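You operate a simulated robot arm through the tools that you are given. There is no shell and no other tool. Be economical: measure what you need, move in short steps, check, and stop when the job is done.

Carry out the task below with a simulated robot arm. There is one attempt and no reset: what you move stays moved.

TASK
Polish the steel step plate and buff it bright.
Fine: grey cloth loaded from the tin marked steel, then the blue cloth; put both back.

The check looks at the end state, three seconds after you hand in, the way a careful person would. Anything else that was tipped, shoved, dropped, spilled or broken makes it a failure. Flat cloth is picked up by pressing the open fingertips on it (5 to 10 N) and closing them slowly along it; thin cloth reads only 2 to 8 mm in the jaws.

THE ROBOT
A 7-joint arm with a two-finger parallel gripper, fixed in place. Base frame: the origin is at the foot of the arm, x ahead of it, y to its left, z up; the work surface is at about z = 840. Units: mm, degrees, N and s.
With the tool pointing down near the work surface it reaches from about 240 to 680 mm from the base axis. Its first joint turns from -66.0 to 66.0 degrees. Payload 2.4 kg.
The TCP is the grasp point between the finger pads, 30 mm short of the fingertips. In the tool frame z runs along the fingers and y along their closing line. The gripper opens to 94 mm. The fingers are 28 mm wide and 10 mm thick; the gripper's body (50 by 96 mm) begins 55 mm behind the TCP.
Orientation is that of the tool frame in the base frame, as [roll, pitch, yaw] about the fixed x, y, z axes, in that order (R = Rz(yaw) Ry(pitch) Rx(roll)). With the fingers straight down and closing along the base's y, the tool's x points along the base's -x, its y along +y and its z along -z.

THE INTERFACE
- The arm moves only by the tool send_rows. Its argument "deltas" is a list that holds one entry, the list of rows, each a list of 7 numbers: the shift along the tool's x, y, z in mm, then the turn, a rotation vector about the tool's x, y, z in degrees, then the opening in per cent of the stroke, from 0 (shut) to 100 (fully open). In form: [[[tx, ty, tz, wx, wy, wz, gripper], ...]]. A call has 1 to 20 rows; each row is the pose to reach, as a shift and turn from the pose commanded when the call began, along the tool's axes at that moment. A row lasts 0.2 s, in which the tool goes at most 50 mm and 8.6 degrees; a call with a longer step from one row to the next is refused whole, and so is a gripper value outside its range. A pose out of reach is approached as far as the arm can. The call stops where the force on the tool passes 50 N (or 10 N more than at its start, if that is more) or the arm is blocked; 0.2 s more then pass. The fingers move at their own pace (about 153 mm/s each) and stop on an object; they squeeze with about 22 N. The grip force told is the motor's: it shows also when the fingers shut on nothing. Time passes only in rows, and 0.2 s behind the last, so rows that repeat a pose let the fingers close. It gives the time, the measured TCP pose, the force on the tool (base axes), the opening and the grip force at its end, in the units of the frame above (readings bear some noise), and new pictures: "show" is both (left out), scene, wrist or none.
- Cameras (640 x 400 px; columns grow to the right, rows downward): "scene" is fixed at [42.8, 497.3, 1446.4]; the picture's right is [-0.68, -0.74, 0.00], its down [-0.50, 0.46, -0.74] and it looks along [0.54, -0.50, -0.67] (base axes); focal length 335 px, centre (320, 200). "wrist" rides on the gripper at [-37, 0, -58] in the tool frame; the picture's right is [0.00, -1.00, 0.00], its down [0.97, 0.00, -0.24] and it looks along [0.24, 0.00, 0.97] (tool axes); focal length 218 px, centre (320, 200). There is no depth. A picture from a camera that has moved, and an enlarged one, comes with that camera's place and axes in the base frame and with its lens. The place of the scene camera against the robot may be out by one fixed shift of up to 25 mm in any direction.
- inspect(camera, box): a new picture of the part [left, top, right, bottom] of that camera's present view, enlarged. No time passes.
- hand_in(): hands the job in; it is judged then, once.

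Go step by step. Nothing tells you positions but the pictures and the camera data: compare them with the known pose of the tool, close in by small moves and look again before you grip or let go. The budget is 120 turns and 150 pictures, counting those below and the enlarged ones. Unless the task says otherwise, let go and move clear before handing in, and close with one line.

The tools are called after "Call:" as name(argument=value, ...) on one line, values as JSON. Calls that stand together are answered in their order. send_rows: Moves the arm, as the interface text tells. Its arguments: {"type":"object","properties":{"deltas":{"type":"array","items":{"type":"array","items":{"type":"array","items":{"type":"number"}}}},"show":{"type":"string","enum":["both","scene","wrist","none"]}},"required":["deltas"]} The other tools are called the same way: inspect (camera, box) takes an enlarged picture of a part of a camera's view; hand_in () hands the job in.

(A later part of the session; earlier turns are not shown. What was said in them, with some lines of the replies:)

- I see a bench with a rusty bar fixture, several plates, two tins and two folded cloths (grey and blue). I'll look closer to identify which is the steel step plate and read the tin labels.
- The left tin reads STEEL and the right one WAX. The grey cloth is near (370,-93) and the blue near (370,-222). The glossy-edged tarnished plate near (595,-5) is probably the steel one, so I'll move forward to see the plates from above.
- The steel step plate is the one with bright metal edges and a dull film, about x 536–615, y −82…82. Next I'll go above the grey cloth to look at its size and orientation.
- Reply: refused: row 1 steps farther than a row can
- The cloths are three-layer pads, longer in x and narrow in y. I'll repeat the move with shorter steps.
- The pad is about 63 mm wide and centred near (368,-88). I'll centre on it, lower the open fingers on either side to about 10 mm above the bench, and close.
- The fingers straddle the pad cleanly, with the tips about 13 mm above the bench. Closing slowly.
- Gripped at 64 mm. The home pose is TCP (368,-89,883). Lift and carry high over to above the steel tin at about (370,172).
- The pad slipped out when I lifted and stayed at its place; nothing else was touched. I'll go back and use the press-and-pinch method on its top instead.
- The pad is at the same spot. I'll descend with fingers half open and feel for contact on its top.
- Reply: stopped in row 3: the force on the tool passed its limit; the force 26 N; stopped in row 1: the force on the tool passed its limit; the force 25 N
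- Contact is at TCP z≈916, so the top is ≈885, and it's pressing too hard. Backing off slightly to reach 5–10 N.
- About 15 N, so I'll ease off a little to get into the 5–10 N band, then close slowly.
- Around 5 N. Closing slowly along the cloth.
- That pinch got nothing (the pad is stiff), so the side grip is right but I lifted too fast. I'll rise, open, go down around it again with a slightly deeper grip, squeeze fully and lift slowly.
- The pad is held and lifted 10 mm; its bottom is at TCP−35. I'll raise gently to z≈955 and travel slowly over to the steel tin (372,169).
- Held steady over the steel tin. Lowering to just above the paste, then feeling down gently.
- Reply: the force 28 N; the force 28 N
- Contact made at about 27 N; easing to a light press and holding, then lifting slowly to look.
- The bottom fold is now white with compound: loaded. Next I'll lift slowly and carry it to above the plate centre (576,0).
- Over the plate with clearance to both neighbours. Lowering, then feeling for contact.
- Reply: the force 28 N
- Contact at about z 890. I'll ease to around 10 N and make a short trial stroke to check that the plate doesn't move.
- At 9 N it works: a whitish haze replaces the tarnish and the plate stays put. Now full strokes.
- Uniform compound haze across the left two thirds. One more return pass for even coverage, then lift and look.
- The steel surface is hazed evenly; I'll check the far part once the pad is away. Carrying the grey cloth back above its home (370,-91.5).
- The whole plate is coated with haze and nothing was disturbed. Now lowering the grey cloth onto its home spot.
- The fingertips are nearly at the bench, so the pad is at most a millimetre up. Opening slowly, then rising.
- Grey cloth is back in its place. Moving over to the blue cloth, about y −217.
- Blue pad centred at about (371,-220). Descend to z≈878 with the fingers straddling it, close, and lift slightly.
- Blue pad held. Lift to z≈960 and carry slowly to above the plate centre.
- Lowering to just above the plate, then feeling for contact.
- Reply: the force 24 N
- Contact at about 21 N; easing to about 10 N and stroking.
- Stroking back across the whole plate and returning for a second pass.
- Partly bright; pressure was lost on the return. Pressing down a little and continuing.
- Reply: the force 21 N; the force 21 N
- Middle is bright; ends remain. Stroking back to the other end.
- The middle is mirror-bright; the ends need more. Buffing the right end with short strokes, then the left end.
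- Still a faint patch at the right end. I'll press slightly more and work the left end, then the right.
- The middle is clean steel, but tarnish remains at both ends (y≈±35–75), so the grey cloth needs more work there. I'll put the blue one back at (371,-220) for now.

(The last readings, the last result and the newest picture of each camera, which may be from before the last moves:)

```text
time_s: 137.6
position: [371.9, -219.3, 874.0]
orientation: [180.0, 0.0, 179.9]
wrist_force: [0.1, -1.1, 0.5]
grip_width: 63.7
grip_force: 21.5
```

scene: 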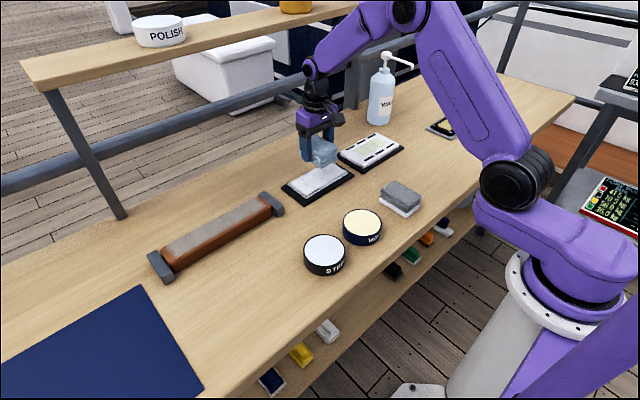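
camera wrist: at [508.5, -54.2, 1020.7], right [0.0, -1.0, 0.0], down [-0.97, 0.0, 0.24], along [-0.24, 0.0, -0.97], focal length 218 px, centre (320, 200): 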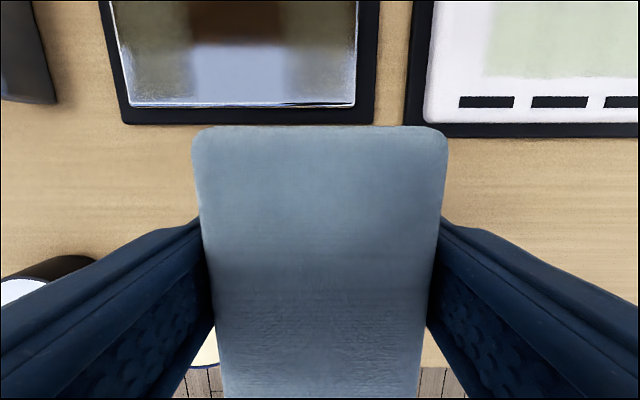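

Contact with the bench felt. Releasing, rising and moving back over the grey cloth.

Call:
send_rows(deltas=[[[0, 0, 0, 0, 0, 0, 70], [0, 0, 0, 0, 0, 0, 85], [0, 0, 0, 0, 0, 0, 100], [0, 0, 0, 0, 0, 0, 100], [0, 0, -15, 0, 0, 0, 100], [0, 0, -45, 0, 0, 0, 100], [0, 0, -83, 0, 0, 0, 100], [0, 40, -83, 0, 0, 0, 100], [0, 80, -83, 0, 0, 0, 100], [0, 120, -83, 0, 0, 0, 100], [0, 128, -83, 0, 0, 0, 100], [0, 128, -83, 0, 0, 0, 100]]], show="wrist")

Call:
inspect(camera="scene", box=[280, 130, 460, 240])

```text
time_s: 140.2
position: [372.7, -90.4, 955.1]
orientation: [-180.0, 0.1, 180.0]
wrist_force: [0.0, 0.2, 0.1]
grip_width: 94.0
grip_force: 0.1
camera wrist: at [409.4, -90.4, 1014.0], right [0.0, -1.0, 0.0], down [-0.97, 0.0, 0.24], along [-0.24, 0.0, -0.97], focal length 218 px, centre (320, 200)
```

wrist: 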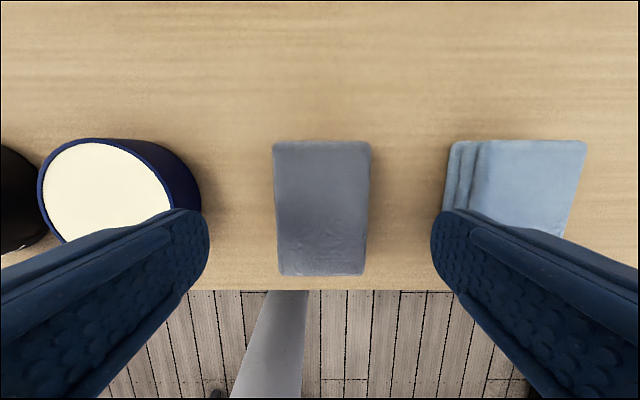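

```text
3.56 times, centred on (370, 185) of scene
camera zoom: at [42.8, 497.3, 1446.4], right [-0.68, -0.74, 0.0], down [-0.5, 0.46, -0.74], along [0.54, -0.5, -0.67], focal length 1191 px, centre (142, 253)
```

zoom: 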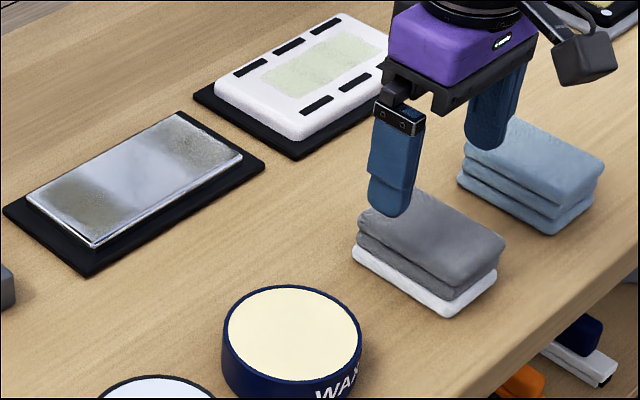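

Both cloths sit well. Gripping the grey one again, a little higher up.

Call:
send_rows(deltas=[[[2, 0, 0, 0, 0, 0, 100], [2, 0, 25, 0, 0, 0, 100], [2, 0, 50, 0, 0, 0, 100], [2, 0, 70, 0, 0, 0, 100], [2, 0, 78, 0, 0, 0, 100], [2, 0, 78, 0, 0, 0, 80], [2, 0, 78, 0, 0, 0, 74], [2, 0, 78, 0, 0, 0, 70], [2, 0, 78, 0, 0, 0, 66], [2, 0, 78, 0, 0, 0, 60], [2, 0, 78, 0, 0, 0, 50], [2, 0, 78, 0, 0, 0, 30], [2, 0, 78, 0, 0, 0, 0], [2, 0, 78, 0, 0, 0, 0], [2, 0, 78, 0, 0, 0, 0]]], show="none")

Call:
send_rows(deltas=[[[0, 0, -1, 0, 0, 0, 0], [0, 0, -3, 0, 0, 0, 0], [0, 0, -7, 0, 0, 0, 0], [0, 0, -13, 0, 0, 0, 0], [0, 0, -21, 0, 0, 0, 0], [0, 0, -29, 0, 0, 0, 0], [0, 0, -37, 0, 0, 0, 0], [0, 0, -45, 0, 0, 0, 0], [0, 0, -53, 0, 0, 0, 0], [0, 0, -61, 0, 0, 0, 0], [0, 0, -69, 0, 0, 0, 0], [0, 0, -76, 0, 0, 0, 0], [0, 0, -80, 0, 0, 0, 0], [0, 0, -81, 0, 0, 0, 0], [0, 0, -81, 0, 0, 0, 0]]], show="none")

Call:
inspect(camera="scene", box=[360, 120, 480, 230])

```text
time_s: 143.4
position: [370.6, -90.9, 878.5]
orientation: [180.0, 0.1, -179.9]
wrist_force: [0.1, -0.1, 0.7]
grip_width: 63.6
grip_force: 22.1
```

```text
time_s: 146.6
position: [369.9, -91.6, 957.7]
orientation: [-180.0, 0.1, -180.0]
wrist_force: [0.3, 0.5, -0.3]
grip_width: 63.8
grip_force: 22.1
```

```text
3.64 times, centred on (420, 175) of scene
camera zoom: at [42.8, 497.3, 1446.4], right [-0.68, -0.74, 0.0], down [-0.5, 0.46, -0.74], along [0.54, -0.5, -0.67], focal length 1218 px, centre (-44, 291)
```

zoom: 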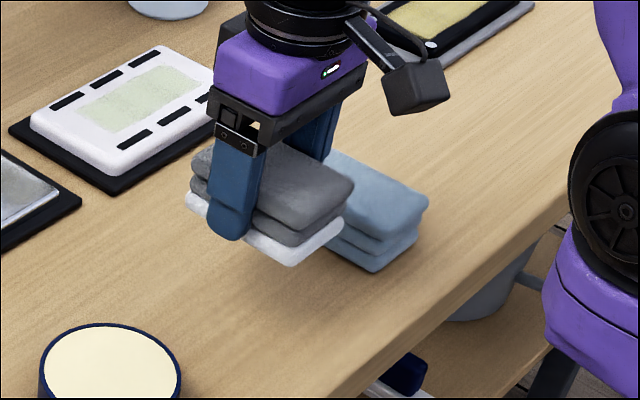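

The grey cloth is held and still white with compound. Carrying it to above the plate's right end (577,-48).

Call:
send_rows(deltas=[[[-2, 0, 0, 0, 0, 0, 0], [-7, 1, 0, 0, 0, 0, 0], [-15, 3, 0, 0, 0, 0, 0], [-26, 5, 0, 0, 0, 0, 0], [-38, 8, 0, 0, 0, 0, 0], [-51, 11, 0, 0, 0, 0, 0], [-65, 14, 0, 0, 0, 0, 0], [-79, 17, 0, 0, 0, 0, 0], [-93, 20, 0, 0, 0, 0, 0], [-107, 23, 0, 0, 0, 0, 0], [-121, 26, 0, 0, 0, 0, 0], [-135, 29, 0, 0, 0, 0, 0], [-149, 32, 0, 0, 0, 0, 0], [-163, 35, 0, 0, 0, 0, 0], [-176, 38, 0, 0, 0, 0, 0], [-188, 40, 0, 0, 0, 0, 0], [-198, 42, 0, 0, 0, 0, 0], [-204, 43, 0, 0, 0, 0, 0], [-207, 43, 0, 0, 0, 0, 0], [-207, 43, 0, 0, 0, 0, 0]]], show="none")

Call:
send_rows(deltas=[[[0, 0, 3, 0, 0, 0, 0], [0, 0, 10, 0, 0, 0, 0], [0, 0, 20, 0, 0, 0, 0], [0, 0, 30, 0, 0, 0, 0], [0, 0, 40, 0, 0, 0, 0], [0, 0, 50, 0, 0, 0, 0], [0, 0, 56, 0, 0, 0, 0], [0, 0, 59, 0, 0, 0, 0], [0, 0, 60, 0, 0, 0, 0]]], show="none")

Call:
send_rows(deltas=[[[0, 0, 1, 0, 0, 0, 0], [0, 0, 2, 0, 0, 0, 0], [0, 0, 2, 0, 0, 0, 0]]], show="none")

```text
time_s: 150.8
position: [577.1, -47.6, 958.3]
orientation: [179.9, 0.0, 179.9]
wrist_force: [0.4, 0.5, 0.1]
grip_width: 63.8
grip_force: 22.2
```

```text
time_s: 152.8
position: [576.3, -47.9, 897.8]
orientation: [179.9, 0.1, 180.0]
wrist_force: [0.6, 0.4, -1.4]
grip_width: 63.7
grip_force: 22.0
```

```text
time_s: 153.6
position: [577.1, -47.2, 896.7]
orientation: [180.0, 0.1, -179.9]
wrist_force: [-1.2, -0.2, -0.4]
grip_width: 63.8
grip_force: 21.9
```

Call:
send_rows(deltas=[[[0, 0, 0.6, 0, 0, 0, 0], [0, 0, 1.2, 0, 0, 0, 0], [0, 0, 1.2, 0, 0, 0, 0]]], show="none")

Call:
send_rows(deltas=[[[0, 0, 0.5, 0, 0, 0, 0], [0, 0, 1, 0, 0, 0, 0], [0, 0, 1, 0, 0, 0, 0]]], show="none")

```text
time_s: 154.4
position: [576.2, -47.7, 896.3]
orientation: [-180.0, 0.1, -180.0]
wrist_force: [-0.3, -0.2, -0.2]
grip_width: 63.7
grip_force: 22.1
```

```text
time_s: 155.2
position: [575.8, -46.9, 896.7]
orientation: [-179.9, 0.2, 180.0]
wrist_force: [-6.3, -0.7, 14.0]
grip_width: 63.7
grip_force: 22.7
```

At 14 N. Rubbing back and forth over the right end.

Call:
send_rows(deltas=[[[0, 4, 0, 0, 0, 0, 0], [0, 12, 0, 0, 0, 0, 0], [0, 20, 0, 0, 0, 0, 0], [0, 24, 0, 0, 0, 0, 0], [0, 18, 0, 0, 0, 0, 0], [0, 10, 0, 0, 0, 0, 0], [0, 2, 0, 0, 0, 0, 0], [0, -6, 0, 0, 0, 0, 0], [0, -9, 0, 0, 0, 0, 0], [0, -3, 0, 0, 0, 0, 0], [0, 5, 0, 0, 0, 0, 0], [0, 13, 0, 0, 0, 0, 0], [0, 21, 0, 0, 0, 0, 0], [0, 24, 0, 0, 0, 0, 0], [0, 18, 0, 0, 0, 0, 0], [0, 10, 0, 0, 0, 0, 0], [0, 2, 0, 0, 0, 0, 0], [0, -6, 0, 0, 0, 0, 0], [0, -9, 0, 0, 0, 0, 0]]], show="none")

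Call:
inspect(camera="scene", box=[270, 110, 410, 210])

```text
time_s: 159.2
position: [577.3, -56.4, 895.5]
orientation: [-179.9, 0.2, -179.9]
wrist_force: [-0.3, 2.4, 6.4]
grip_width: 63.8
grip_force: 21.9
```

```text
4.00 times, centred on (340, 160) of scene
camera zoom: at [42.7, 497.4, 1446.3], right [-0.68, -0.74, 0.0], down [-0.5, 0.46, -0.74], along [0.54, -0.5, -0.67], focal length 1340 px, centre (240, 360)
```

zoom: 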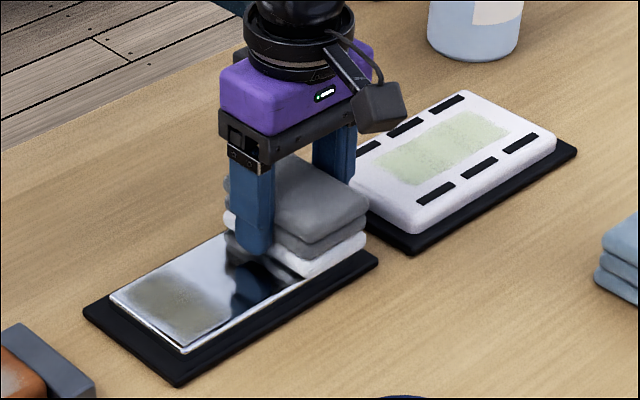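

Another set at the right end with slightly more pressure, moving toward the centre at the end.

Call:
send_rows(deltas=[[[0, 4, 0.4, 0, 0, 0, 0], [0, 12, 0.4, 0, 0, 0, 0], [0, 20, 0.4, 0, 0, 0, 0], [0, 28, 0.4, 0, 0, 0, 0], [0, 30, 0.4, 0, 0, 0, 0], [0, 24, 0.4, 0, 0, 0, 0], [0, 16, 0.4, 0, 0, 0, 0], [0, 8, 0.4, 0, 0, 0, 0], [0, 1, 0.4, 0, 0, 0, 0], [0, 0, 0.4, 0, 0, 0, 0], [0, 6, 0.5, 0, 0, 0, 0], [0, 14, 0.5, 0, 0, 0, 0], [0, 22, 0.5, 0, 0, 0, 0], [0, 30, 0.5, 0, 0, 0, 0], [0, 38, 0.5, 0, 0, 0, 0], [0, 46, 0.5, 0, 0, 0, 0], [0, 54, 0.5, 0, 0, 0, 0], [0, 62, 0.5, 0, 0, 0, 0], [0, 70, 0.5, 0, 0, 0, 0], [0, 76, 0.5, 0, 0, 0, 0]]], show="none")

Call:
inspect(camera="scene", box=[270, 110, 410, 210])

```text
time_s: 163.4
position: [576.7, 19.0, 895.9]
orientation: [180.0, 0.3, 179.9]
wrist_force: [0.9, -7.0, 17.9]
grip_width: 63.9
grip_force: 22.4
```

```text
4.00 times, centred on (340, 160) of scene
camera zoom: at [42.5, 497.1, 1446.4], right [-0.68, -0.74, 0.0], down [-0.5, 0.46, -0.74], along [0.54, -0.5, -0.67], focal length 1340 px, centre (240, 360)
```

zoom: 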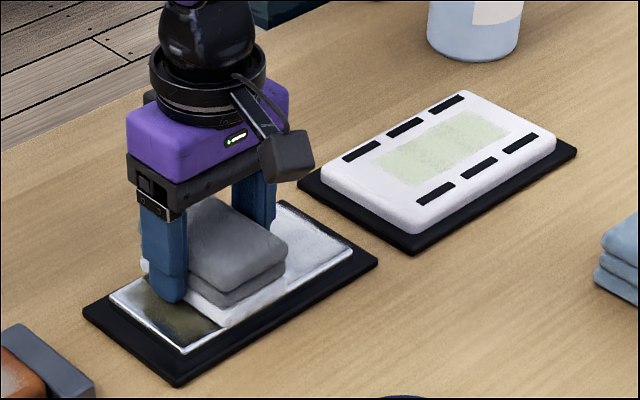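

The right end is clean white haze now. Same treatment at the left end.

Call:
send_rows(deltas=[[[0, 4, 0, 0, 0, 0, 0], [0, 12, 0, 0, 0, 0, 0], [0, 20, 0, 0, 0, 0, 0], [0, 28, 0, 0, 0, 0, 0], [0, 35, 0, 0, 0, 0, 0], [0, 36, 0, 0, 0, 0, 0], [0, 30, 0, 0, 0, 0, 0], [0, 22, 0, 0, 0, 0, 0], [0, 14, 0, 0, 0, 0, 0], [0, 8, 0, 0, 0, 0, 0], [0, 12, 0.1, 0, 0, 0, 0], [0, 20, 0.1, 0, 0, 0, 0], [0, 28, 0.1, 0, 0, 0, 0], [0, 35, 0.1, 0, 0, 0, 0], [0, 36, 0.1, 0, 0, 0, 0], [0, 30, 0.2, 0, 0, 0, 0], [0, 22, 0.2, 0, 0, 0, 0], [0, 14, 0.2, 0, 0, 0, 0], [0, 8, 0.2, 0, 0, 0, 0], [0, 8, 0.2, 0, 0, 0, 0]]], show="none")

Call:
send_rows(deltas=[[[0, 4, 0.2, 0, 0, 0, 0], [0, 12, 0.2, 0, 0, 0, 0], [0, 20, 0.2, 0, 0, 0, 0], [0, 27, 0.2, 0, 0, 0, 0], [0, 28, 0.2, 0, 0, 0, 0], [0, 22, 0.2, 0, 0, 0, 0], [0, 14, 0.2, 0, 0, 0, 0], [0, 6, 0.2, 0, 0, 0, 0], [0, 0, 0.2, 0, 0, 0, 0], [0, 4, 0.3, 0, 0, 0, 0], [0, 12, 0.3, 0, 0, 0, 0], [0, 20, 0.3, 0, 0, 0, 0], [0, 27, 0.3, 0, 0, 0, 0], [0, 28, 0.3, 0, 0, 0, 0], [0, 22, 0.3, 0, 0, 0, 0], [0, 14, 0.3, 0, 0, 0, 0], [0, 6, 0.3, 0, 0, 0, 0], [0, -2, 0.3, 0, 0, 0, 0], [0, -10, 0.3, 0, 0, 0, 0], [0, -14, 0.3, 0, 0, 0, 0]]], show="none")

Call:
inspect(camera="scene", box=[270, 110, 410, 210])

```text
time_s: 167.6
position: [577.5, 29.7, 894.4]
orientation: [180.0, 0.3, -180.0]
wrist_force: [0.5, 2.7, 4.7]
grip_width: 63.6
grip_force: 22.0
```

```text
time_s: 171.8
position: [575.5, 13.0, 894.1]
orientation: [180.0, 0.1, 179.9]
wrist_force: [0.9, 5.4, 13.8]
grip_width: 63.8
grip_force: 22.4
```

```text
4.00 times, centred on (340, 160) of scene
camera zoom: at [42.5, 497.4, 1446.3], right [-0.68, -0.74, 0.0], down [-0.5, 0.46, -0.74], along [0.54, -0.5, -0.67], focal length 1340 px, centre (240, 360)
```

zoom: 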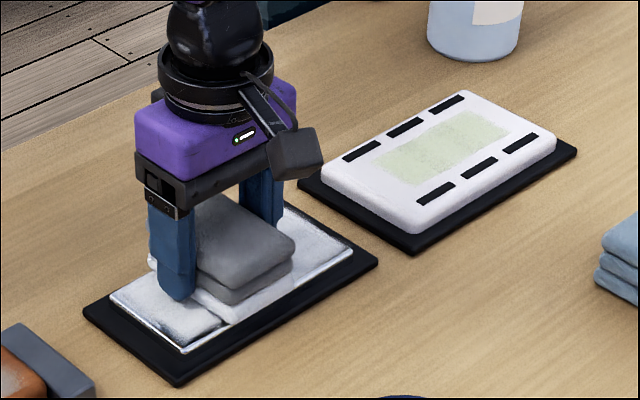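

Both ends are hazed white. For margin, since haze can hide tarnish, another long pass over both ends.

Call:
send_rows(deltas=[[[0, 4, 0, 0, 0, 0, 0], [0, 12, 0, 0, 0, 0, 0], [0, 20, 0, 0, 0, 0, 0], [0, 28, 0, 0, 0, 0, 0], [0, 36, 0, 0, 0, 0, 0], [0, 42, 0, 0, 0, 0, 0], [0, 36, 0, 0, 0, 0, 0], [0, 28, 0, 0, 0, 0, 0], [0, 20, 0.1, 0, 0, 0, 0], [0, 16, 0.1, 0, 0, 0, 0], [0, 20, 0.1, 0, 0, 0, 0], [0, 28, 0.1, 0, 0, 0, 0], [0, 36, 0.1, 0, 0, 0, 0], [0, 42, 0.1, 0, 0, 0, 0], [0, 36, 0.2, 0, 0, 0, 0], [0, 28, 0.2, 0, 0, 0, 0], [0, 20, 0.2, 0, 0, 0, 0], [0, 12, 0.2, 0, 0, 0, 0], [0, 4, 0.2, 0, 0, 0, 0], [0, -2, 0.2, 0, 0, 0, 0]]], show="none")

Call:
send_rows(deltas=[[[0, -4, 0.1, 0, 0, 0, 0], [0, -12, 0.1, 0, 0, 0, 0], [0, -20, 0.1, 0, 0, 0, 0], [0, -28, 0.1, 0, 0, 0, 0], [0, -36, 0.1, 0, 0, 0, 0], [0, -44, 0.1, 0, 0, 0, 0], [0, -52, 0.1, 0, 0, 0, 0], [0, -60, 0.1, 0, 0, 0, 0], [0, -65, 0.1, 0, 0, 0, 0], [0, -58, 0.1, 0, 0, 0, 0], [0, -50, 0.1, 0, 0, 0, 0], [0, -42, 0.1, 0, 0, 0, 0], [0, -40, 0.1, 0, 0, 0, 0], [0, -48, 0.2, 0, 0, 0, 0], [0, -56, 0.2, 0, 0, 0, 0], [0, -64, 0.2, 0, 0, 0, 0], [0, -60, 0.2, 0, 0, 0, 0], [0, -52, 0.2, 0, 0, 0, 0], [0, -44, 0.2, 0, 0, 0, 0], [0, -40, 0.2, 0, 0, 0, 0]]], show="none")

```text
time_s: 176.0
position: [577.0, 11.9, 893.8]
orientation: [180.0, 0.1, 180.0]
wrist_force: [-0.8, 5.1, 11.7]
grip_width: 64.0
grip_force: 21.6
```

```text
time_s: 180.2
position: [575.8, -29.5, 894.5]
orientation: [179.9, 0.0, 180.0]
wrist_force: [0.0, 0.0, -0.4]
grip_width: 63.8
grip_force: 22.0
```

Pressure faded at the end; adding a little and doing one more right-end set, then lifting away.

Call:
send_rows(deltas=[[[0, 0, 0.6, 0, 0, 0, 0], [0, -6, 0.8, 0, 0, 0, 0], [0, -14, 0.8, 0, 0, 0, 0], [0, -22, 0.8, 0, 0, 0, 0], [0, -24, 0.8, 0, 0, 0, 0], [0, -16, 0.8, 0, 0, 0, 0], [0, -8, 0.8, 0, 0, 0, 0], [0, 0, 0.8, 0, 0, 0, 0], [0, -8, 0.9, 0, 0, 0, 0], [0, -16, 0.9, 0, 0, 0, 0], [0, -24, 0.9, 0, 0, 0, 0], [0, -16, 0.9, 0, 0, 0, 0], [0, -8, 0.9, 0, 0, 0, 0], [0, -4, 0.9, 0, 0, 0, 0]]], show="none")

Call:
send_rows(deltas=[[[0, 0, -2, 0, 0, 0, 0], [0, 0, -8, 0, 0, 0, 0], [0, 0, -16, 0, 0, 0, 0], [0, 0, -26, 0, 0, 0, 0], [0, 0, -36, 0, 0, 0, 0], [0, 0, -46, 0, 0, 0, 0], [2, 0, -56, 0, 0, 0, 0], [7, -1, -62, 0, 0, 0, 0], [15, -3, -66, 0, 0, 0, 0], [25, -6, -66, 0, 0, 0, 0], [37, -10, -66, 0, 0, 0, 0], [49, -14, -66, 0, 0, 0, 0], [61, -18, -66, 0, 0, 0, 0], [74, -22, -66, 0, 0, 0, 0], [87, -26, -66, 0, 0, 0, 0], [98, -30, -66, 0, 0, 0, 0], [106, -32, -66, 0, 0, 0, 0], [110, -33, -66, 0, 0, 0, 0], [111, -33, -66, 0, 0, 0, 0], [111, -33, -66, 0, 0, 0, 0]]], show="none")

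Call:
inspect(camera="scene", box=[280, 155, 360, 205])

```text
time_s: 183.2
position: [576.0, -33.1, 894.4]
orientation: [-180.0, 0.1, 180.0]
wrist_force: [-1.0, -2.5, 4.1]
grip_width: 63.8
grip_force: 21.7
```

```text
time_s: 187.4
position: [464.5, -66.0, 959.2]
orientation: [179.9, 0.1, 180.0]
wrist_force: [0.4, -1.0, -0.8]
grip_width: 63.7
grip_force: 22.4
```

```text
8.00 times, centred on (320, 180) of scene
camera zoom: at [42.8, 497.3, 1446.4], right [-0.68, -0.74, 0.0], down [-0.5, 0.46, -0.74], along [0.54, -0.5, -0.67], focal length 2680 px, centre (320, 360)
```

zoom: 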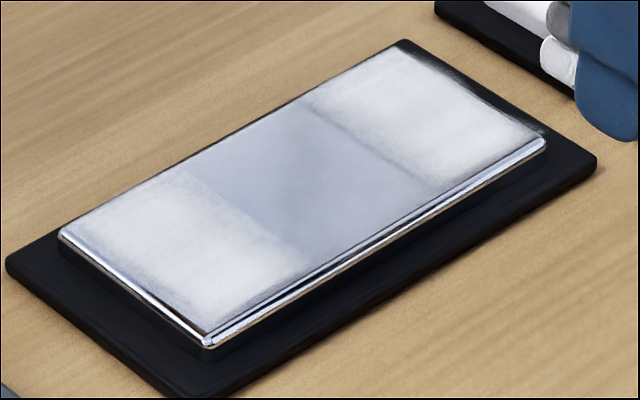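

Only the two ends carry clean white haze, and the centre stays bright. Returning the grey cloth home.

Call:
send_rows(deltas=[[[2, 0, 0, 0, 0, 0, 0], [7, -2, 0, 0, 0, 0, 0], [15, -4, 0, 0, 0, 0, 0], [26, -7, 0, 0, 0, 0, 0], [38, -10, 0, 0, 0, 0, 0], [50, -13, 0, 0, 0, 0, 0], [62, -16, 0, 0, 0, 0, 0], [73, -19, 0, 0, 0, 0, 0], [83, -22, 0, 0, 0, 0, 0], [90, -24, 0, 0, 0, 0, 0], [94, -25, 0, 0, 0, 0, 0], [94, -25, 3, 0, 0, 0, 0], [94, -25, 10, 0, 0, 0, 0], [94, -25, 20, 0, 0, 0, 0], [94, -25, 30, 0, 0, 0, 0], [94, -25, 40, 0, 0, 0, 0], [94, -25, 50, 0, 0, 0, 0], [94, -25, 60, 0, 0, 0, 0], [94, -25, 66, 0, 0, 0, 0], [94, -25, 68, 0, 0, 0, 0]]], show="none")

Call:
send_rows(deltas=[[[0, 0, 3, 0, 0, 0, 0], [0, 0, 7, 0, 0, 0, 0], [0, 0, 10, 0, 0, 0, 0], [0, 0, 12, 0, 0, 0, 0], [0, 0, 13, 0, 0, 0, 0], [0, 0, 13, 0, 0, 0, 0]]], show="none")

Call:
send_rows(deltas=[[[0, 0, 0.6, 0, 0, 0, 0], [0, 0, 1.2, 0, 0, 0, 0], [0, 0, 1.8, 0, 0, 0, 0], [0, 0, 1.8, 0, 0, 0, 0]]], show="none")

```text
time_s: 191.6
position: [370.8, -91.5, 890.1]
orientation: [179.9, 0.3, -179.9]
wrist_force: [0.0, 0.2, -0.5]
grip_width: 64.0
grip_force: 22.3
```

```text
time_s: 193.0
position: [370.9, -90.0, 876.2]
orientation: [180.0, 0.1, -179.9]
wrist_force: [0.3, -1.0, -0.3]
grip_width: 63.6
grip_force: 21.9
```

```text
time_s: 194.0
position: [371.9, -90.2, 875.1]
orientation: [-179.8, 0.3, 179.9]
wrist_force: [-1.6, -0.8, 27.7]
grip_width: 63.5
grip_force: 22.2
```

Firm on the bench. Easing off slightly, releasing, rising, and moving over the blue cloth.

Call:
send_rows(deltas=[[[0, 0, -1, 0, 0, 0, 0], [0, 0, -1, 0, 0, 0, 70], [0, 0, -1, 0, 0, 0, 85], [0, 0, -1, 0, 0, 0, 100], [0, 0, -1, 0, 0, 0, 100], [0, 0, -15, 0, 0, 0, 100], [0, 0, -45, 0, 0, 0, 100], [0, 0, -81, 0, 0, 0, 100], [0, -40, -81, 0, 0, 0, 100], [0, -80, -81, 0, 0, 0, 100], [0, -120, -81, 0, 0, 0, 100], [0, -129, -81, 0, 0, 0, 100], [0, -129, -81, 0, 0, 0, 100]]], show="wrist")

Call:
inspect(camera="scene", box=[280, 130, 480, 250])

```text
time_s: 196.8
position: [371.1, -221.7, 956.8]
orientation: [-180.0, 0.0, 180.0]
wrist_force: [0.9, -0.3, -0.4]
grip_width: 93.9
grip_force: 0.1
camera wrist: at [407.8, -221.4, 1015.3], right [0.0, -1.0, 0.0], down [-0.97, 0.0, 0.24], along [-0.24, 0.0, -0.97], focal length 218 px, centre (320, 200)
```

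wrist: 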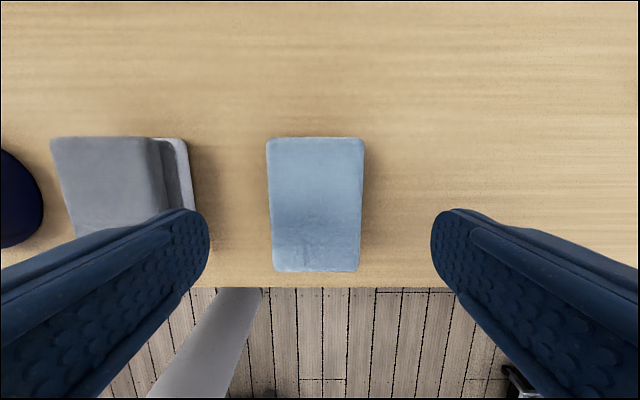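

```text
3.20 times, centred on (380, 190) of scene
camera zoom: at [42.8, 497.3, 1446.4], right [-0.68, -0.74, 0.0], down [-0.5, 0.46, -0.74], along [0.54, -0.5, -0.67], focal length 1072 px, centre (128, 232)
```

zoom: 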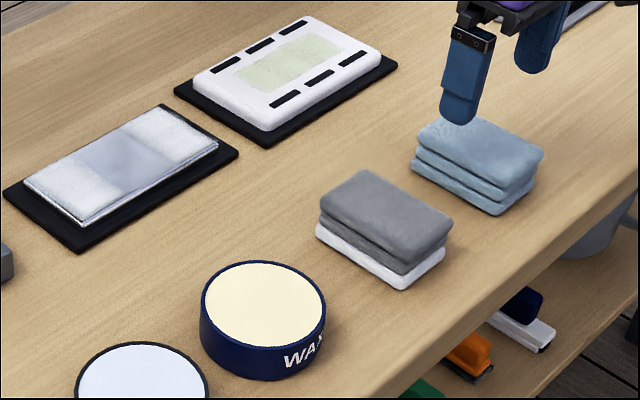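

Grey is home. Gripping the blue pad again (centre ≈ y −219).

Call:
send_rows(deltas=[[[0, 2, 0, 0, 0, 0, 100], [0, 2, 25, 0, 0, 0, 100], [0, 2, 50, 0, 0, 0, 100], [0, 2, 70, 0, 0, 0, 100], [0, 2, 79, 0, 0, 0, 100], [0, 2, 79, 0, 0, 0, 80], [0, 2, 79, 0, 0, 0, 74], [0, 2, 79, 0, 0, 0, 70], [0, 2, 79, 0, 0, 0, 66], [0, 2, 79, 0, 0, 0, 60], [0, 2, 79, 0, 0, 0, 50], [0, 2, 79, 0, 0, 0, 30], [0, 2, 79, 0, 0, 0, 0], [0, 2, 79, 0, 0, 0, 0], [0, 2, 79, 0, 0, 0, 0]]], show="none")

Call:
send_rows(deltas=[[[0, 0, -1, 0, 0, 0, 0], [0, 0, -3, 0, 0, 0, 0], [0, 0, -7, 0, 0, 0, 0], [0, 0, -13, 0, 0, 0, 0], [0, 0, -21, 0, 0, 0, 0], [0, 0, -29, 0, 0, 0, 0], [0, 0, -37, 0, 0, 0, 0], [0, 0, -45, 0, 0, 0, 0], [0, 0, -53, 0, 0, 0, 0], [0, 0, -61, 0, 0, 0, 0], [0, 0, -69, 0, 0, 0, 0], [0, 0, -76, 0, 0, 0, 0], [0, 0, -81, 0, 0, 0, 0], [0, 0, -82, 0, 0, 0, 0], [0, 0, -82, 0, 0, 0, 0]]], show="wrist")

```text
time_s: 200.0
position: [371.2, -218.6, 878.5]
orientation: [180.0, 0.1, 180.0]
wrist_force: [-0.3, 0.5, -0.8]
grip_width: 63.8
grip_force: 21.5
```

```text
time_s: 203.2
position: [371.6, -218.0, 960.3]
orientation: [-180.0, 0.1, -180.0]
wrist_force: [0.1, 0.1, -0.7]
grip_width: 63.9
grip_force: 22.2
camera wrist: at [408.7, -218.0, 1019.4], right [0.0, -1.0, 0.0], down [-0.97, 0.0, 0.24], along [-0.24, 0.0, -0.97], focal length 218 px, centre (320, 200)
```

wrist: 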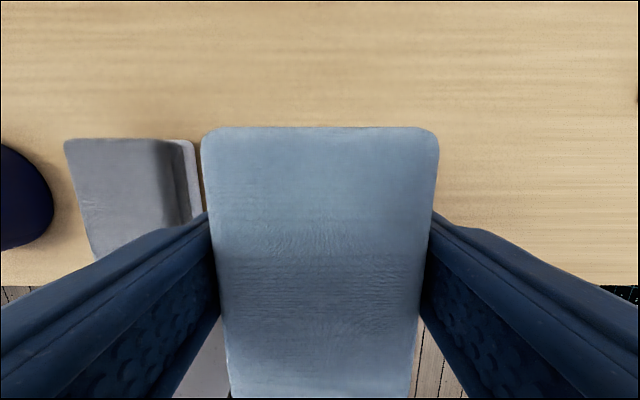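

Blue pad held. Carrying it to above the plate's right end (577,-45) in two legs, then lowering.

Call:
send_rows(deltas=[[[-2, 1, 0, 0, 0, 0, 0], [-6, 5, 0, 0, 0, 0, 0], [-13, 11, 0, 0, 0, 0, 0], [-23, 19, 0, 0, 0, 0, 0], [-35, 29, 0, 0, 0, 0, 0], [-47, 39, 0, 0, 0, 0, 0], [-60, 50, 0, 0, 0, 0, 0], [-73, 61, 0, 0, 0, 0, 0], [-86, 72, 0, 0, 0, 0, 0], [-99, 83, 0, 0, 0, 0, 0], [-112, 94, 0, 0, 0, 0, 0], [-125, 105, 0, 0, 0, 0, 0], [-138, 116, 0, 0, 0, 0, 0], [-151, 127, 0, 0, 0, 0, 0], [-164, 138, 0, 0, 0, 0, 0], [-177, 149, 0, 0, 0, 0, 0], [-188, 159, 0, 0, 0, 0, 0], [-198, 167, 0, 0, 0, 0, 0], [-204, 172, 0, 0, 0, 0, 0], [-205, 173, 0, 0, 0, 0, 0]]], show="none")

Call:
send_rows(deltas=[[[0, 0, 3, 0, 0, 0, 0], [0, 0, 10, 0, 0, 0, 0], [0, 0, 20, 0, 0, 0, 0], [0, 0, 30, 0, 0, 0, 0], [0, 0, 40, 0, 0, 0, 0], [0, 0, 50, 0, 0, 0, 0], [0, 0, 58, 0, 0, 0, 0], [0, 0, 62, 0, 0, 0, 0], [0, 0, 63, 0, 0, 0, 0]]], show="none")

Call:
send_rows(deltas=[[[0, 0, 0.7, 0, 0, 0, 0], [0, 0, 1.4, 0, 0, 0, 0], [0, 0, 1.4, 0, 0, 0, 0]]], show="none")

```text
time_s: 207.4
position: [579.0, -43.5, 959.1]
orientation: [-180.0, 0.1, 180.0]
wrist_force: [-0.3, 0.2, 0.0]
grip_width: 63.7
grip_force: 22.1
```

```text
time_s: 209.4
position: [576.9, -44.4, 898.4]
orientation: [-180.0, 0.1, 179.9]
wrist_force: [0.7, -0.3, -0.7]
grip_width: 63.7
grip_force: 22.0
```

```text
time_s: 210.2
position: [576.9, -45.9, 895.8]
orientation: [-180.0, 0.1, -180.0]
wrist_force: [0.4, 0.2, -0.6]
grip_width: 63.7
grip_force: 22.2
```

Call:
send_rows(deltas=[[[0, 0, 0.6, 0, 0, 0, 0], [0, 0, 1, 0, 0, 0, 0], [0, 0, 1, 0, 0, 0, 0]]], show="none")

Call:
send_rows(deltas=[[[0, 0, 0.5, 0, 0, 0, 0], [0, 0, 0.8, 0, 0, 0, 0], [0, 0, 0.8, 0, 0, 0, 0]]], show="none")

```text
time_s: 211.0
position: [578.7, -45.6, 896.6]
orientation: [179.9, 0.2, 179.9]
wrist_force: [-4.0, 0.3, 17.1]
grip_width: 63.8
grip_force: 22.2
```

```text
time_s: 211.8
position: [577.0, -47.0, 895.2]
orientation: [-179.9, 0.3, 179.9]
wrist_force: [-1.2, -4.1, 28.2]
grip_width: 63.8
grip_force: 22.2
```

Pressing at 28 N; easing to about 14 N and buffing the right end, then sweeping across.

Call:
send_rows(deltas=[[[0, 0, -0.6, 0, 0, 0, 0], [0, -6, -0.6, 0, 0, 0, 0], [0, -10, -0.6, 0, 0, 0, 0], [0, -3, -0.6, 0, 0, 0, 0], [0, 5, -0.6, 0, 0, 0, 0], [0, 13, -0.6, 0, 0, 0, 0], [0, 18, -0.6, 0, 0, 0, 0], [0, 11, -0.6, 0, 0, 0, 0], [0, 3, -0.6, 0, 0, 0, 0], [0, -5, -0.6, 0, 0, 0, 0], [0, -10, -0.6, 0, 0, 0, 0], [0, -3, -0.5, 0, 0, 0, 0], [0, 5, -0.5, 0, 0, 0, 0], [0, 13, -0.5, 0, 0, 0, 0], [0, 18, -0.5, 0, 0, 0, 0], [0, 11, -0.4, 0, 0, 0, 0], [0, 3, -0.4, 0, 0, 0, 0], [0, -5, -0.4, 0, 0, 0, 0], [0, -10, -0.4, 0, 0, 0, 0]]], show="none")

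Call:
send_rows(deltas=[[[0, 4, 0.2, 0, 0, 0, 0], [0, 12, 0.2, 0, 0, 0, 0], [0, 20, 0.2, 0, 0, 0, 0], [0, 28, 0.2, 0, 0, 0, 0], [0, 36, 0.2, 0, 0, 0, 0], [0, 44, 0.2, 0, 0, 0, 0], [0, 52, 0.2, 0, 0, 0, 0], [0, 60, 0.2, 0, 0, 0, 0], [0, 68, 0.2, 0, 0, 0, 0], [0, 76, 0.2, 0, 0, 0, 0], [0, 84, 0.2, 0, 0, 0, 0], [0, 92, 0.2, 0, 0, 0, 0], [0, 100, 0.2, 0, 0, 0, 0], [0, 108, 0.2, 0, 0, 0, 0], [0, 110, 0.2, 0, 0, 0, 0]]], show="none")

Call:
inspect(camera="scene", box=[270, 110, 410, 210])

```text
time_s: 215.8
position: [577.0, -55.5, 894.5]
orientation: [-179.9, -0.1, -180.0]
wrist_force: [-0.5, -0.2, -0.3]
grip_width: 63.8
grip_force: 22.4
```

```text
time_s: 219.0
position: [577.2, 55.7, 893.9]
orientation: [-180.0, 0.3, 179.9]
wrist_force: [0.1, 0.1, 2.4]
grip_width: 63.6
grip_force: 22.1
```

```text
4.00 times, centred on (340, 160) of scene
camera zoom: at [42.8, 497.2, 1446.4], right [-0.68, -0.74, 0.0], down [-0.5, 0.46, -0.74], along [0.54, -0.5, -0.67], focal length 1340 px, centre (240, 360)
```

zoom: 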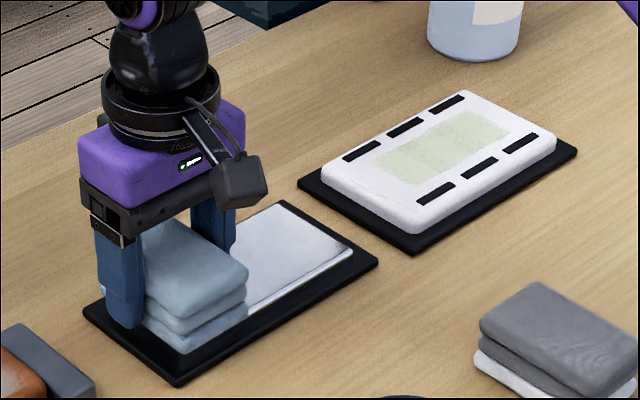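

The right end looks bright with no tarnish. Now pressing a bit more and buffing the left end.

Call:
send_rows(deltas=[[[0, 0, 0.5, 0, 0, 0, 0], [0, -6, 0.7, 0, 0, 0, 0], [0, -14, 0.7, 0, 0, 0, 0], [0, -22, 0.7, 0, 0, 0, 0], [0, -28, 0.7, 0, 0, 0, 0], [0, -22, 0.7, 0, 0, 0, 0], [0, -14, 0.7, 0, 0, 0, 0], [0, -6, 0.7, 0, 0, 0, 0], [0, 0, 0.7, 0, 0, 0, 0], [0, -6, 0.9, 0, 0, 0, 0], [0, -14, 0.9, 0, 0, 0, 0], [0, -22, 0.9, 0, 0, 0, 0], [0, -28, 0.9, 0, 0, 0, 0], [0, -22, 0.9, 0, 0, 0, 0], [0, -14, 0.9, 0, 0, 0, 0], [0, -6, 0.9, 0, 0, 0, 0], [0, 0, 0.9, 0, 0, 0, 0]]], show="none")

Call:
send_rows(deltas=[[[0, -4, 0.2, 0, 0, 0, 0], [0, -12, 0.2, 0, 0, 0, 0], [0, -20, 0.2, 0, 0, 0, 0], [0, -28, 0.2, 0, 0, 0, 0], [0, -36, 0.2, 0, 0, 0, 0], [0, -44, 0.2, 0, 0, 0, 0], [0, -52, 0.2, 0, 0, 0, 0], [0, -60, 0.2, 0, 0, 0, 0], [0, -68, 0.2, 0, 0, 0, 0], [0, -76, 0.2, 0, 0, 0, 0], [0, -84, 0.3, 0, 0, 0, 0], [0, -92, 0.3, 0, 0, 0, 0], [0, -100, 0.3, 0, 0, 0, 0], [0, -106, 0.3, 0, 0, 0, 0], [0, -108, 0.3, 0, 0, 0, 0]]], show="none")

Call:
inspect(camera="scene", box=[270, 110, 410, 210])

```text
time_s: 222.6
position: [575.4, 54.6, 894.2]
orientation: [179.9, 0.1, 179.9]
wrist_force: [1.0, -9.0, 20.4]
grip_width: 63.4
grip_force: 22.0
```

```text
time_s: 225.8
position: [575.7, -54.9, 893.2]
orientation: [179.9, 0.1, 179.9]
wrist_force: [-0.9, 2.6, 5.8]
grip_width: 63.9
grip_force: 22.3
```

```text
4.00 times, centred on (340, 160) of scene
camera zoom: at [42.7, 497.4, 1446.3], right [-0.68, -0.74, 0.0], down [-0.5, 0.46, -0.74], along [0.54, -0.5, -0.67], focal length 1340 px, centre (240, 360)
```

zoom: 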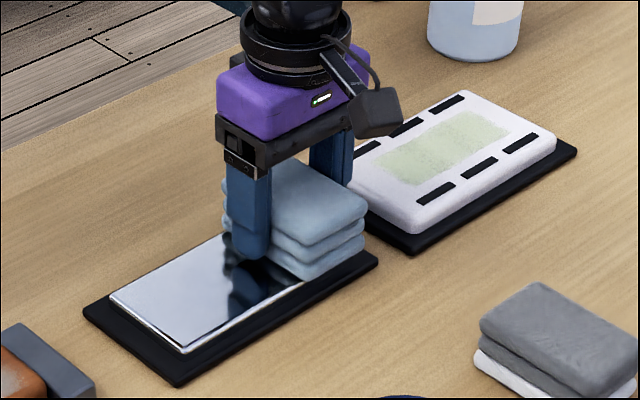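

The left side is mirror bright now. A few more strokes at the right end, then one full sweep.

Call:
send_rows(deltas=[[[0, 4, 0.3, 0, 0, 0, 0], [0, 12, 0.4, 0, 0, 0, 0], [0, 20, 0.4, 0, 0, 0, 0], [0, 27, 0.4, 0, 0, 0, 0], [0, 20, 0.4, 0, 0, 0, 0], [0, 12, 0.4, 0, 0, 0, 0], [0, 4, 0.4, 0, 0, 0, 0], [0, 0, 0.4, 0, 0, 0, 0], [0, 6, 0.5, 0, 0, 0, 0], [0, 14, 0.5, 0, 0, 0, 0], [0, 22, 0.5, 0, 0, 0, 0], [0, 27, 0.5, 0, 0, 0, 0], [0, 20, 0.5, 0, 0, 0, 0], [0, 12, 0.5, 0, 0, 0, 0], [0, 4, 0.5, 0, 0, 0, 0], [0, 0, 0.5, 0, 0, 0, 0]]], show="none")

Call:
send_rows(deltas=[[[0, 4, 0.2, 0, 0, 0, 0], [0, 12, 0.2, 0, 0, 0, 0], [0, 20, 0.2, 0, 0, 0, 0], [0, 28, 0.2, 0, 0, 0, 0], [0, 36, 0.2, 0, 0, 0, 0], [0, 44, 0.2, 0, 0, 0, 0], [0, 52, 0.2, 0, 0, 0, 0], [0, 60, 0.2, 0, 0, 0, 0], [0, 68, 0.2, 0, 0, 0, 0], [0, 76, 0.2, 0, 0, 0, 0], [0, 84, 0.2, 0, 0, 0, 0], [0, 92, 0.2, 0, 0, 0, 0], [0, 100, 0.2, 0, 0, 0, 0], [0, 108, 0.2, 0, 0, 0, 0], [0, 108, -4, 0, 0, 0, 0], [0, 108, -12, 0, 0, 0, 0], [0, 108, -22, 0, 0, 0, 0], [0, 108, -32, 0, 0, 0, 0], [0, 108, -38, 0, 0, 0, 0], [0, 108, -40, 0, 0, 0, 0]]], show="none")

Call:
send_rows(deltas=[[[2, 0, -4, 0, 0, 0, 0], [6, 0, -10, 0, 0, 0, 0], [14, 0, -18, 0, 0, 0, 0], [24, -2, -24, 0, 0, 0, 0], [34, -5, -27, 0, 0, 0, 0], [45, -10, -27, 0, 0, 0, 0], [56, -16, -27, 0, 0, 0, 0], [67, -24, -27, 0, 0, 0, 0], [78, -33, -27, 0, 0, 0, 0], [89, -42, -27, 0, 0, 0, 0], [100, -51, -27, 0, 0, 0, 0], [110, -61, -27, 0, 0, 0, 0], [119, -71, -27, 0, 0, 0, 0], [127, -82, -27, 0, 0, 0, 0], [134, -93, -27, 0, 0, 0, 0], [140, -104, -27, 0, 0, 0, 0], [145, -114, -27, 0, 0, 0, 0], [148, -121, -27, 0, 0, 0, 0], [150, -124, -27, 0, 0, 0, 0], [150, -125, -27, 0, 0, 0, 0]]], show="scene")

Call:
inspect(camera="scene", box=[280, 155, 360, 205])

```text
time_s: 229.2
position: [577.7, -52.4, 891.8]
orientation: [180.0, 0.1, 180.0]
wrist_force: [-0.3, 7.8, 19.0]
grip_width: 63.4
grip_force: 21.8
```

```text
time_s: 233.4
position: [576.0, 54.0, 933.3]
orientation: [179.9, 0.2, -179.9]
wrist_force: [0.4, 0.3, -0.8]
grip_width: 63.6
grip_force: 21.8
```

```text
time_s: 237.6
position: [424.8, -69.6, 959.9]
orientation: [-180.0, 0.1, 179.9]
wrist_force: [-0.6, 0.5, -0.9]
grip_width: 64.1
grip_force: 21.5
```

scene: 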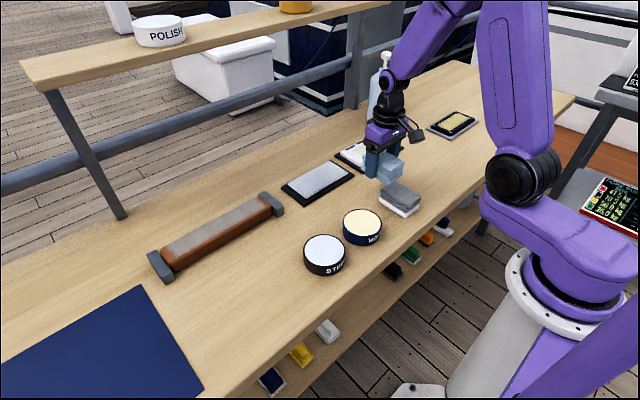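

```text
8.00 times, centred on (320, 180) of scene
camera zoom: at [42.8, 497.3, 1446.4], right [-0.68, -0.74, 0.0], down [-0.5, 0.46, -0.74], along [0.54, -0.5, -0.67], focal length 2680 px, centre (320, 360)
```

zoom: 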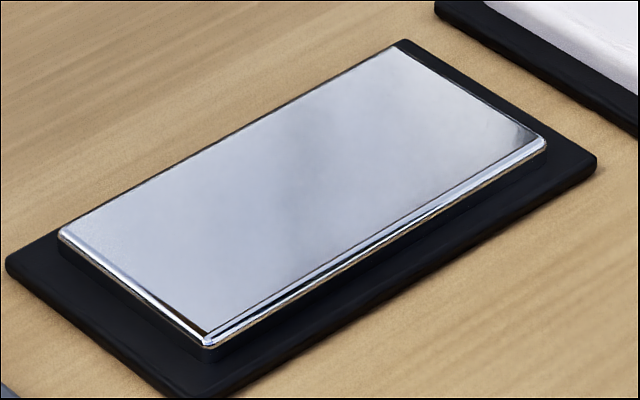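

The plate is uniformly bright. Returning the blue cloth to (371,-219).

Call:
send_rows(deltas=[[[1, -2, 0, 0, 0, 0, 0], [3, -7, 0, 0, 0, 0, 0], [6, -15, 0, 0, 0, 0, 0], [10, -25, 0, 0, 0, 0, 0], [14, -37, 0, 0, 0, 0, 0], [18, -50, 0, 0, 0, 0, 0], [23, -63, 0, 0, 0, 0, 0], [28, -76, 0, 0, 0, 0, 0], [33, -90, 0, 0, 0, 0, 0], [38, -104, 0, 0, 0, 0, 0], [43, -117, 0, 0, 0, 0, 0], [47, -129, 0, 0, 0, 0, 0], [50, -139, 0, 0, 0, 0, 0], [53, -146, 0, 0, 0, 0, 0], [54, -149, 0, 0, 0, 0, 0], [54, -149, 0, 0, 0, 0, 0]]], show="none")

Call:
send_rows(deltas=[[[0, 0, 3, 0, 0, 0, 0], [0, 0, 10, 0, 0, 0, 0], [0, 0, 20, 0, 0, 0, 0], [0, 0, 30, 0, 0, 0, 0], [0, 0, 40, 0, 0, 0, 0], [0, 0, 50, 0, 0, 0, 0], [0, 0, 60, 0, 0, 0, 0], [0, 0, 70, 0, 0, 0, 0], [0, 0, 78, 0, 0, 0, 0], [0, 0, 82, 0, 0, 0, 0], [0, 0, 83, 0, 0, 0, 0]]], show="none")

Call:
send_rows(deltas=[[[0, 0, 0.7, 0, 0, 0, 0], [0, 0, 1.4, 0, 0, 0, 0], [0, 0, 2, 0, 0, 0, 0], [0, 0, 2, 0, 0, 0, 0]]], show="none")

```text
time_s: 241.0
position: [372.4, -220.8, 959.7]
orientation: [-180.0, 0.2, -179.9]
wrist_force: [0.6, -0.7, 0.4]
grip_width: 63.7
grip_force: 22.5
```

```text
time_s: 243.4
position: [372.4, -218.4, 875.7]
orientation: [-179.8, 0.1, -179.9]
wrist_force: [0.0, 0.1, -1.1]
grip_width: 63.6
grip_force: 22.6
```

```text
time_s: 244.4
position: [372.7, -219.0, 874.8]
orientation: [179.9, 0.2, 180.0]
wrist_force: [0.2, 0.5, 0.1]
grip_width: 64.1
grip_force: 22.1
```

Call:
send_rows(deltas=[[[0, 0, 0.6, 0, 0, 0, 0], [0, 0, 1.2, 0, 0, 0, 0], [0, 0, 1.2, 0, 0, 0, 0]]], show="none")

```text
time_s: 245.2
position: [373.4, -219.3, 873.7]
orientation: [-179.9, 0.2, 180.0]
wrist_force: [-1.2, 0.5, 23.2]
grip_width: 63.7
grip_force: 21.3
```

On the bench. Easing off, releasing and rising clear.

Call:
send_rows(deltas=[[[0, 0, -0.8, 0, 0, 0, 0], [0, 0, -0.8, 0, 0, 0, 70], [0, 0, -0.8, 0, 0, 0, 85], [0, 0, -0.8, 0, 0, 0, 100], [0, 0, -0.8, 0, 0, 0, 100], [0, 0, -15, 0, 0, 0, 100], [0, 0, -45, 0, 0, 0, 100], [0, 0, -85, 0, 0, 0, 100], [0, 0, -130, 0, 0, 0, 100], [0, 0, -170, 0, 0, 0, 100], [0, 0, -210, 0, 0, 0, 100], [0, 0, -210, 0, 0, 0, 100]]])

Call:
inspect(camera="scene", box=[270, 110, 470, 280])

```text
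time_s: 247.8
position: [369.9, -220.6, 1082.1]
orientation: [180.0, 0.0, 180.0]
wrist_force: [-0.9, 0.2, -0.8]
grip_width: 93.9
grip_force: 0.2
camera wrist: at [407.4, -220.6, 1141.3], right [0.0, -1.0, 0.0], down [-0.97, 0.0, 0.24], along [-0.24, 0.0, -0.97], focal length 218 px, centre (320, 200)
```

scene: 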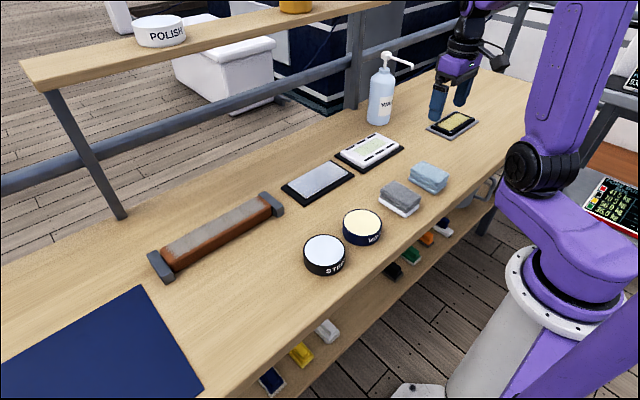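
wrist: 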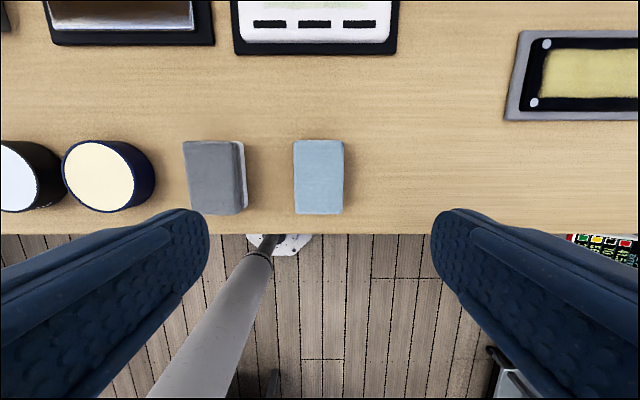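

```text
2.35 times, centred on (370, 195) of scene
camera zoom: at [42.8, 497.3, 1446.4], right [-0.68, -0.74, 0.0], down [-0.5, 0.46, -0.74], along [0.54, -0.5, -0.67], focal length 788 px, centre (202, 212)
```

zoom: 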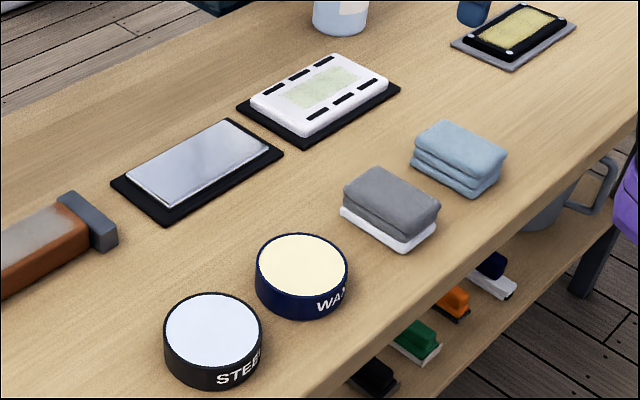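

Everything is in place. A quick overhead look at the plate before handing in.

Call:
send_rows(deltas=[[[-30, 35, 0, 0, 0, 0, 100], [-60, 70, 0, 0, 0, 0, 100], [-90, 108, 0, 0, 0, 0, 100], [-115, 146, 0, 0, 0, 0, 100], [-140, 185, 0, 0, 0, 0, 100], [-165, 220, 0, 0, 0, 0, 100], [-165, 220, 0, 0, 0, 0, 100]]], show="none")

Call:
inspect(camera="wrist", box=[220, 80, 420, 205])

Call:
inspect(camera="scene", box=[280, 155, 360, 205])

```text
time_s: 249.4
position: [536.9, 5.1, 1089.5]
orientation: [179.9, 0.1, -180.0]
wrist_force: [0.4, 0.7, 0.0]
grip_width: 94.0
grip_force: 0.0
```

```text
3.20 times, centred on (320, 142) of wrist
camera zoom: at [574.0, 4.6, 1147.0], right [0.0, -1.0, 0.0], down [-0.97, 0.0, 0.24], along [-0.24, 0.0, -0.97], focal length 698 px, centre (320, 384)
```

zoom: 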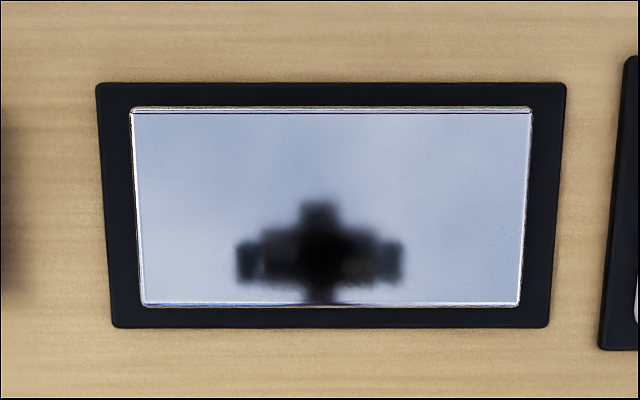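

```text
8.00 times, centred on (320, 180) of scene
camera zoom: at [42.8, 497.3, 1446.4], right [-0.68, -0.74, 0.0], down [-0.5, 0.46, -0.74], along [0.54, -0.5, -0.67], focal length 2680 px, centre (320, 360)
```

zoom: 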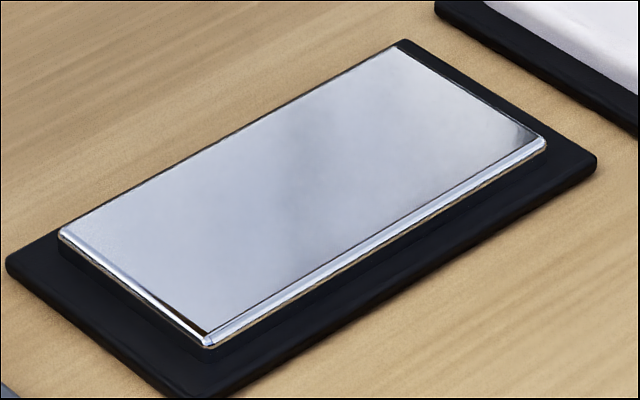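

The plate now reflects the gripper like a mirror, with no tarnish or haze. Both cloths are back and the arm is clear, so I'm handing in.

Call:
hand_in()

```text
The job is handed in.
```

The steel step plate is polished and buffed mirror-bright, both cloths are back in their places, and I saw nothing else disturbed.
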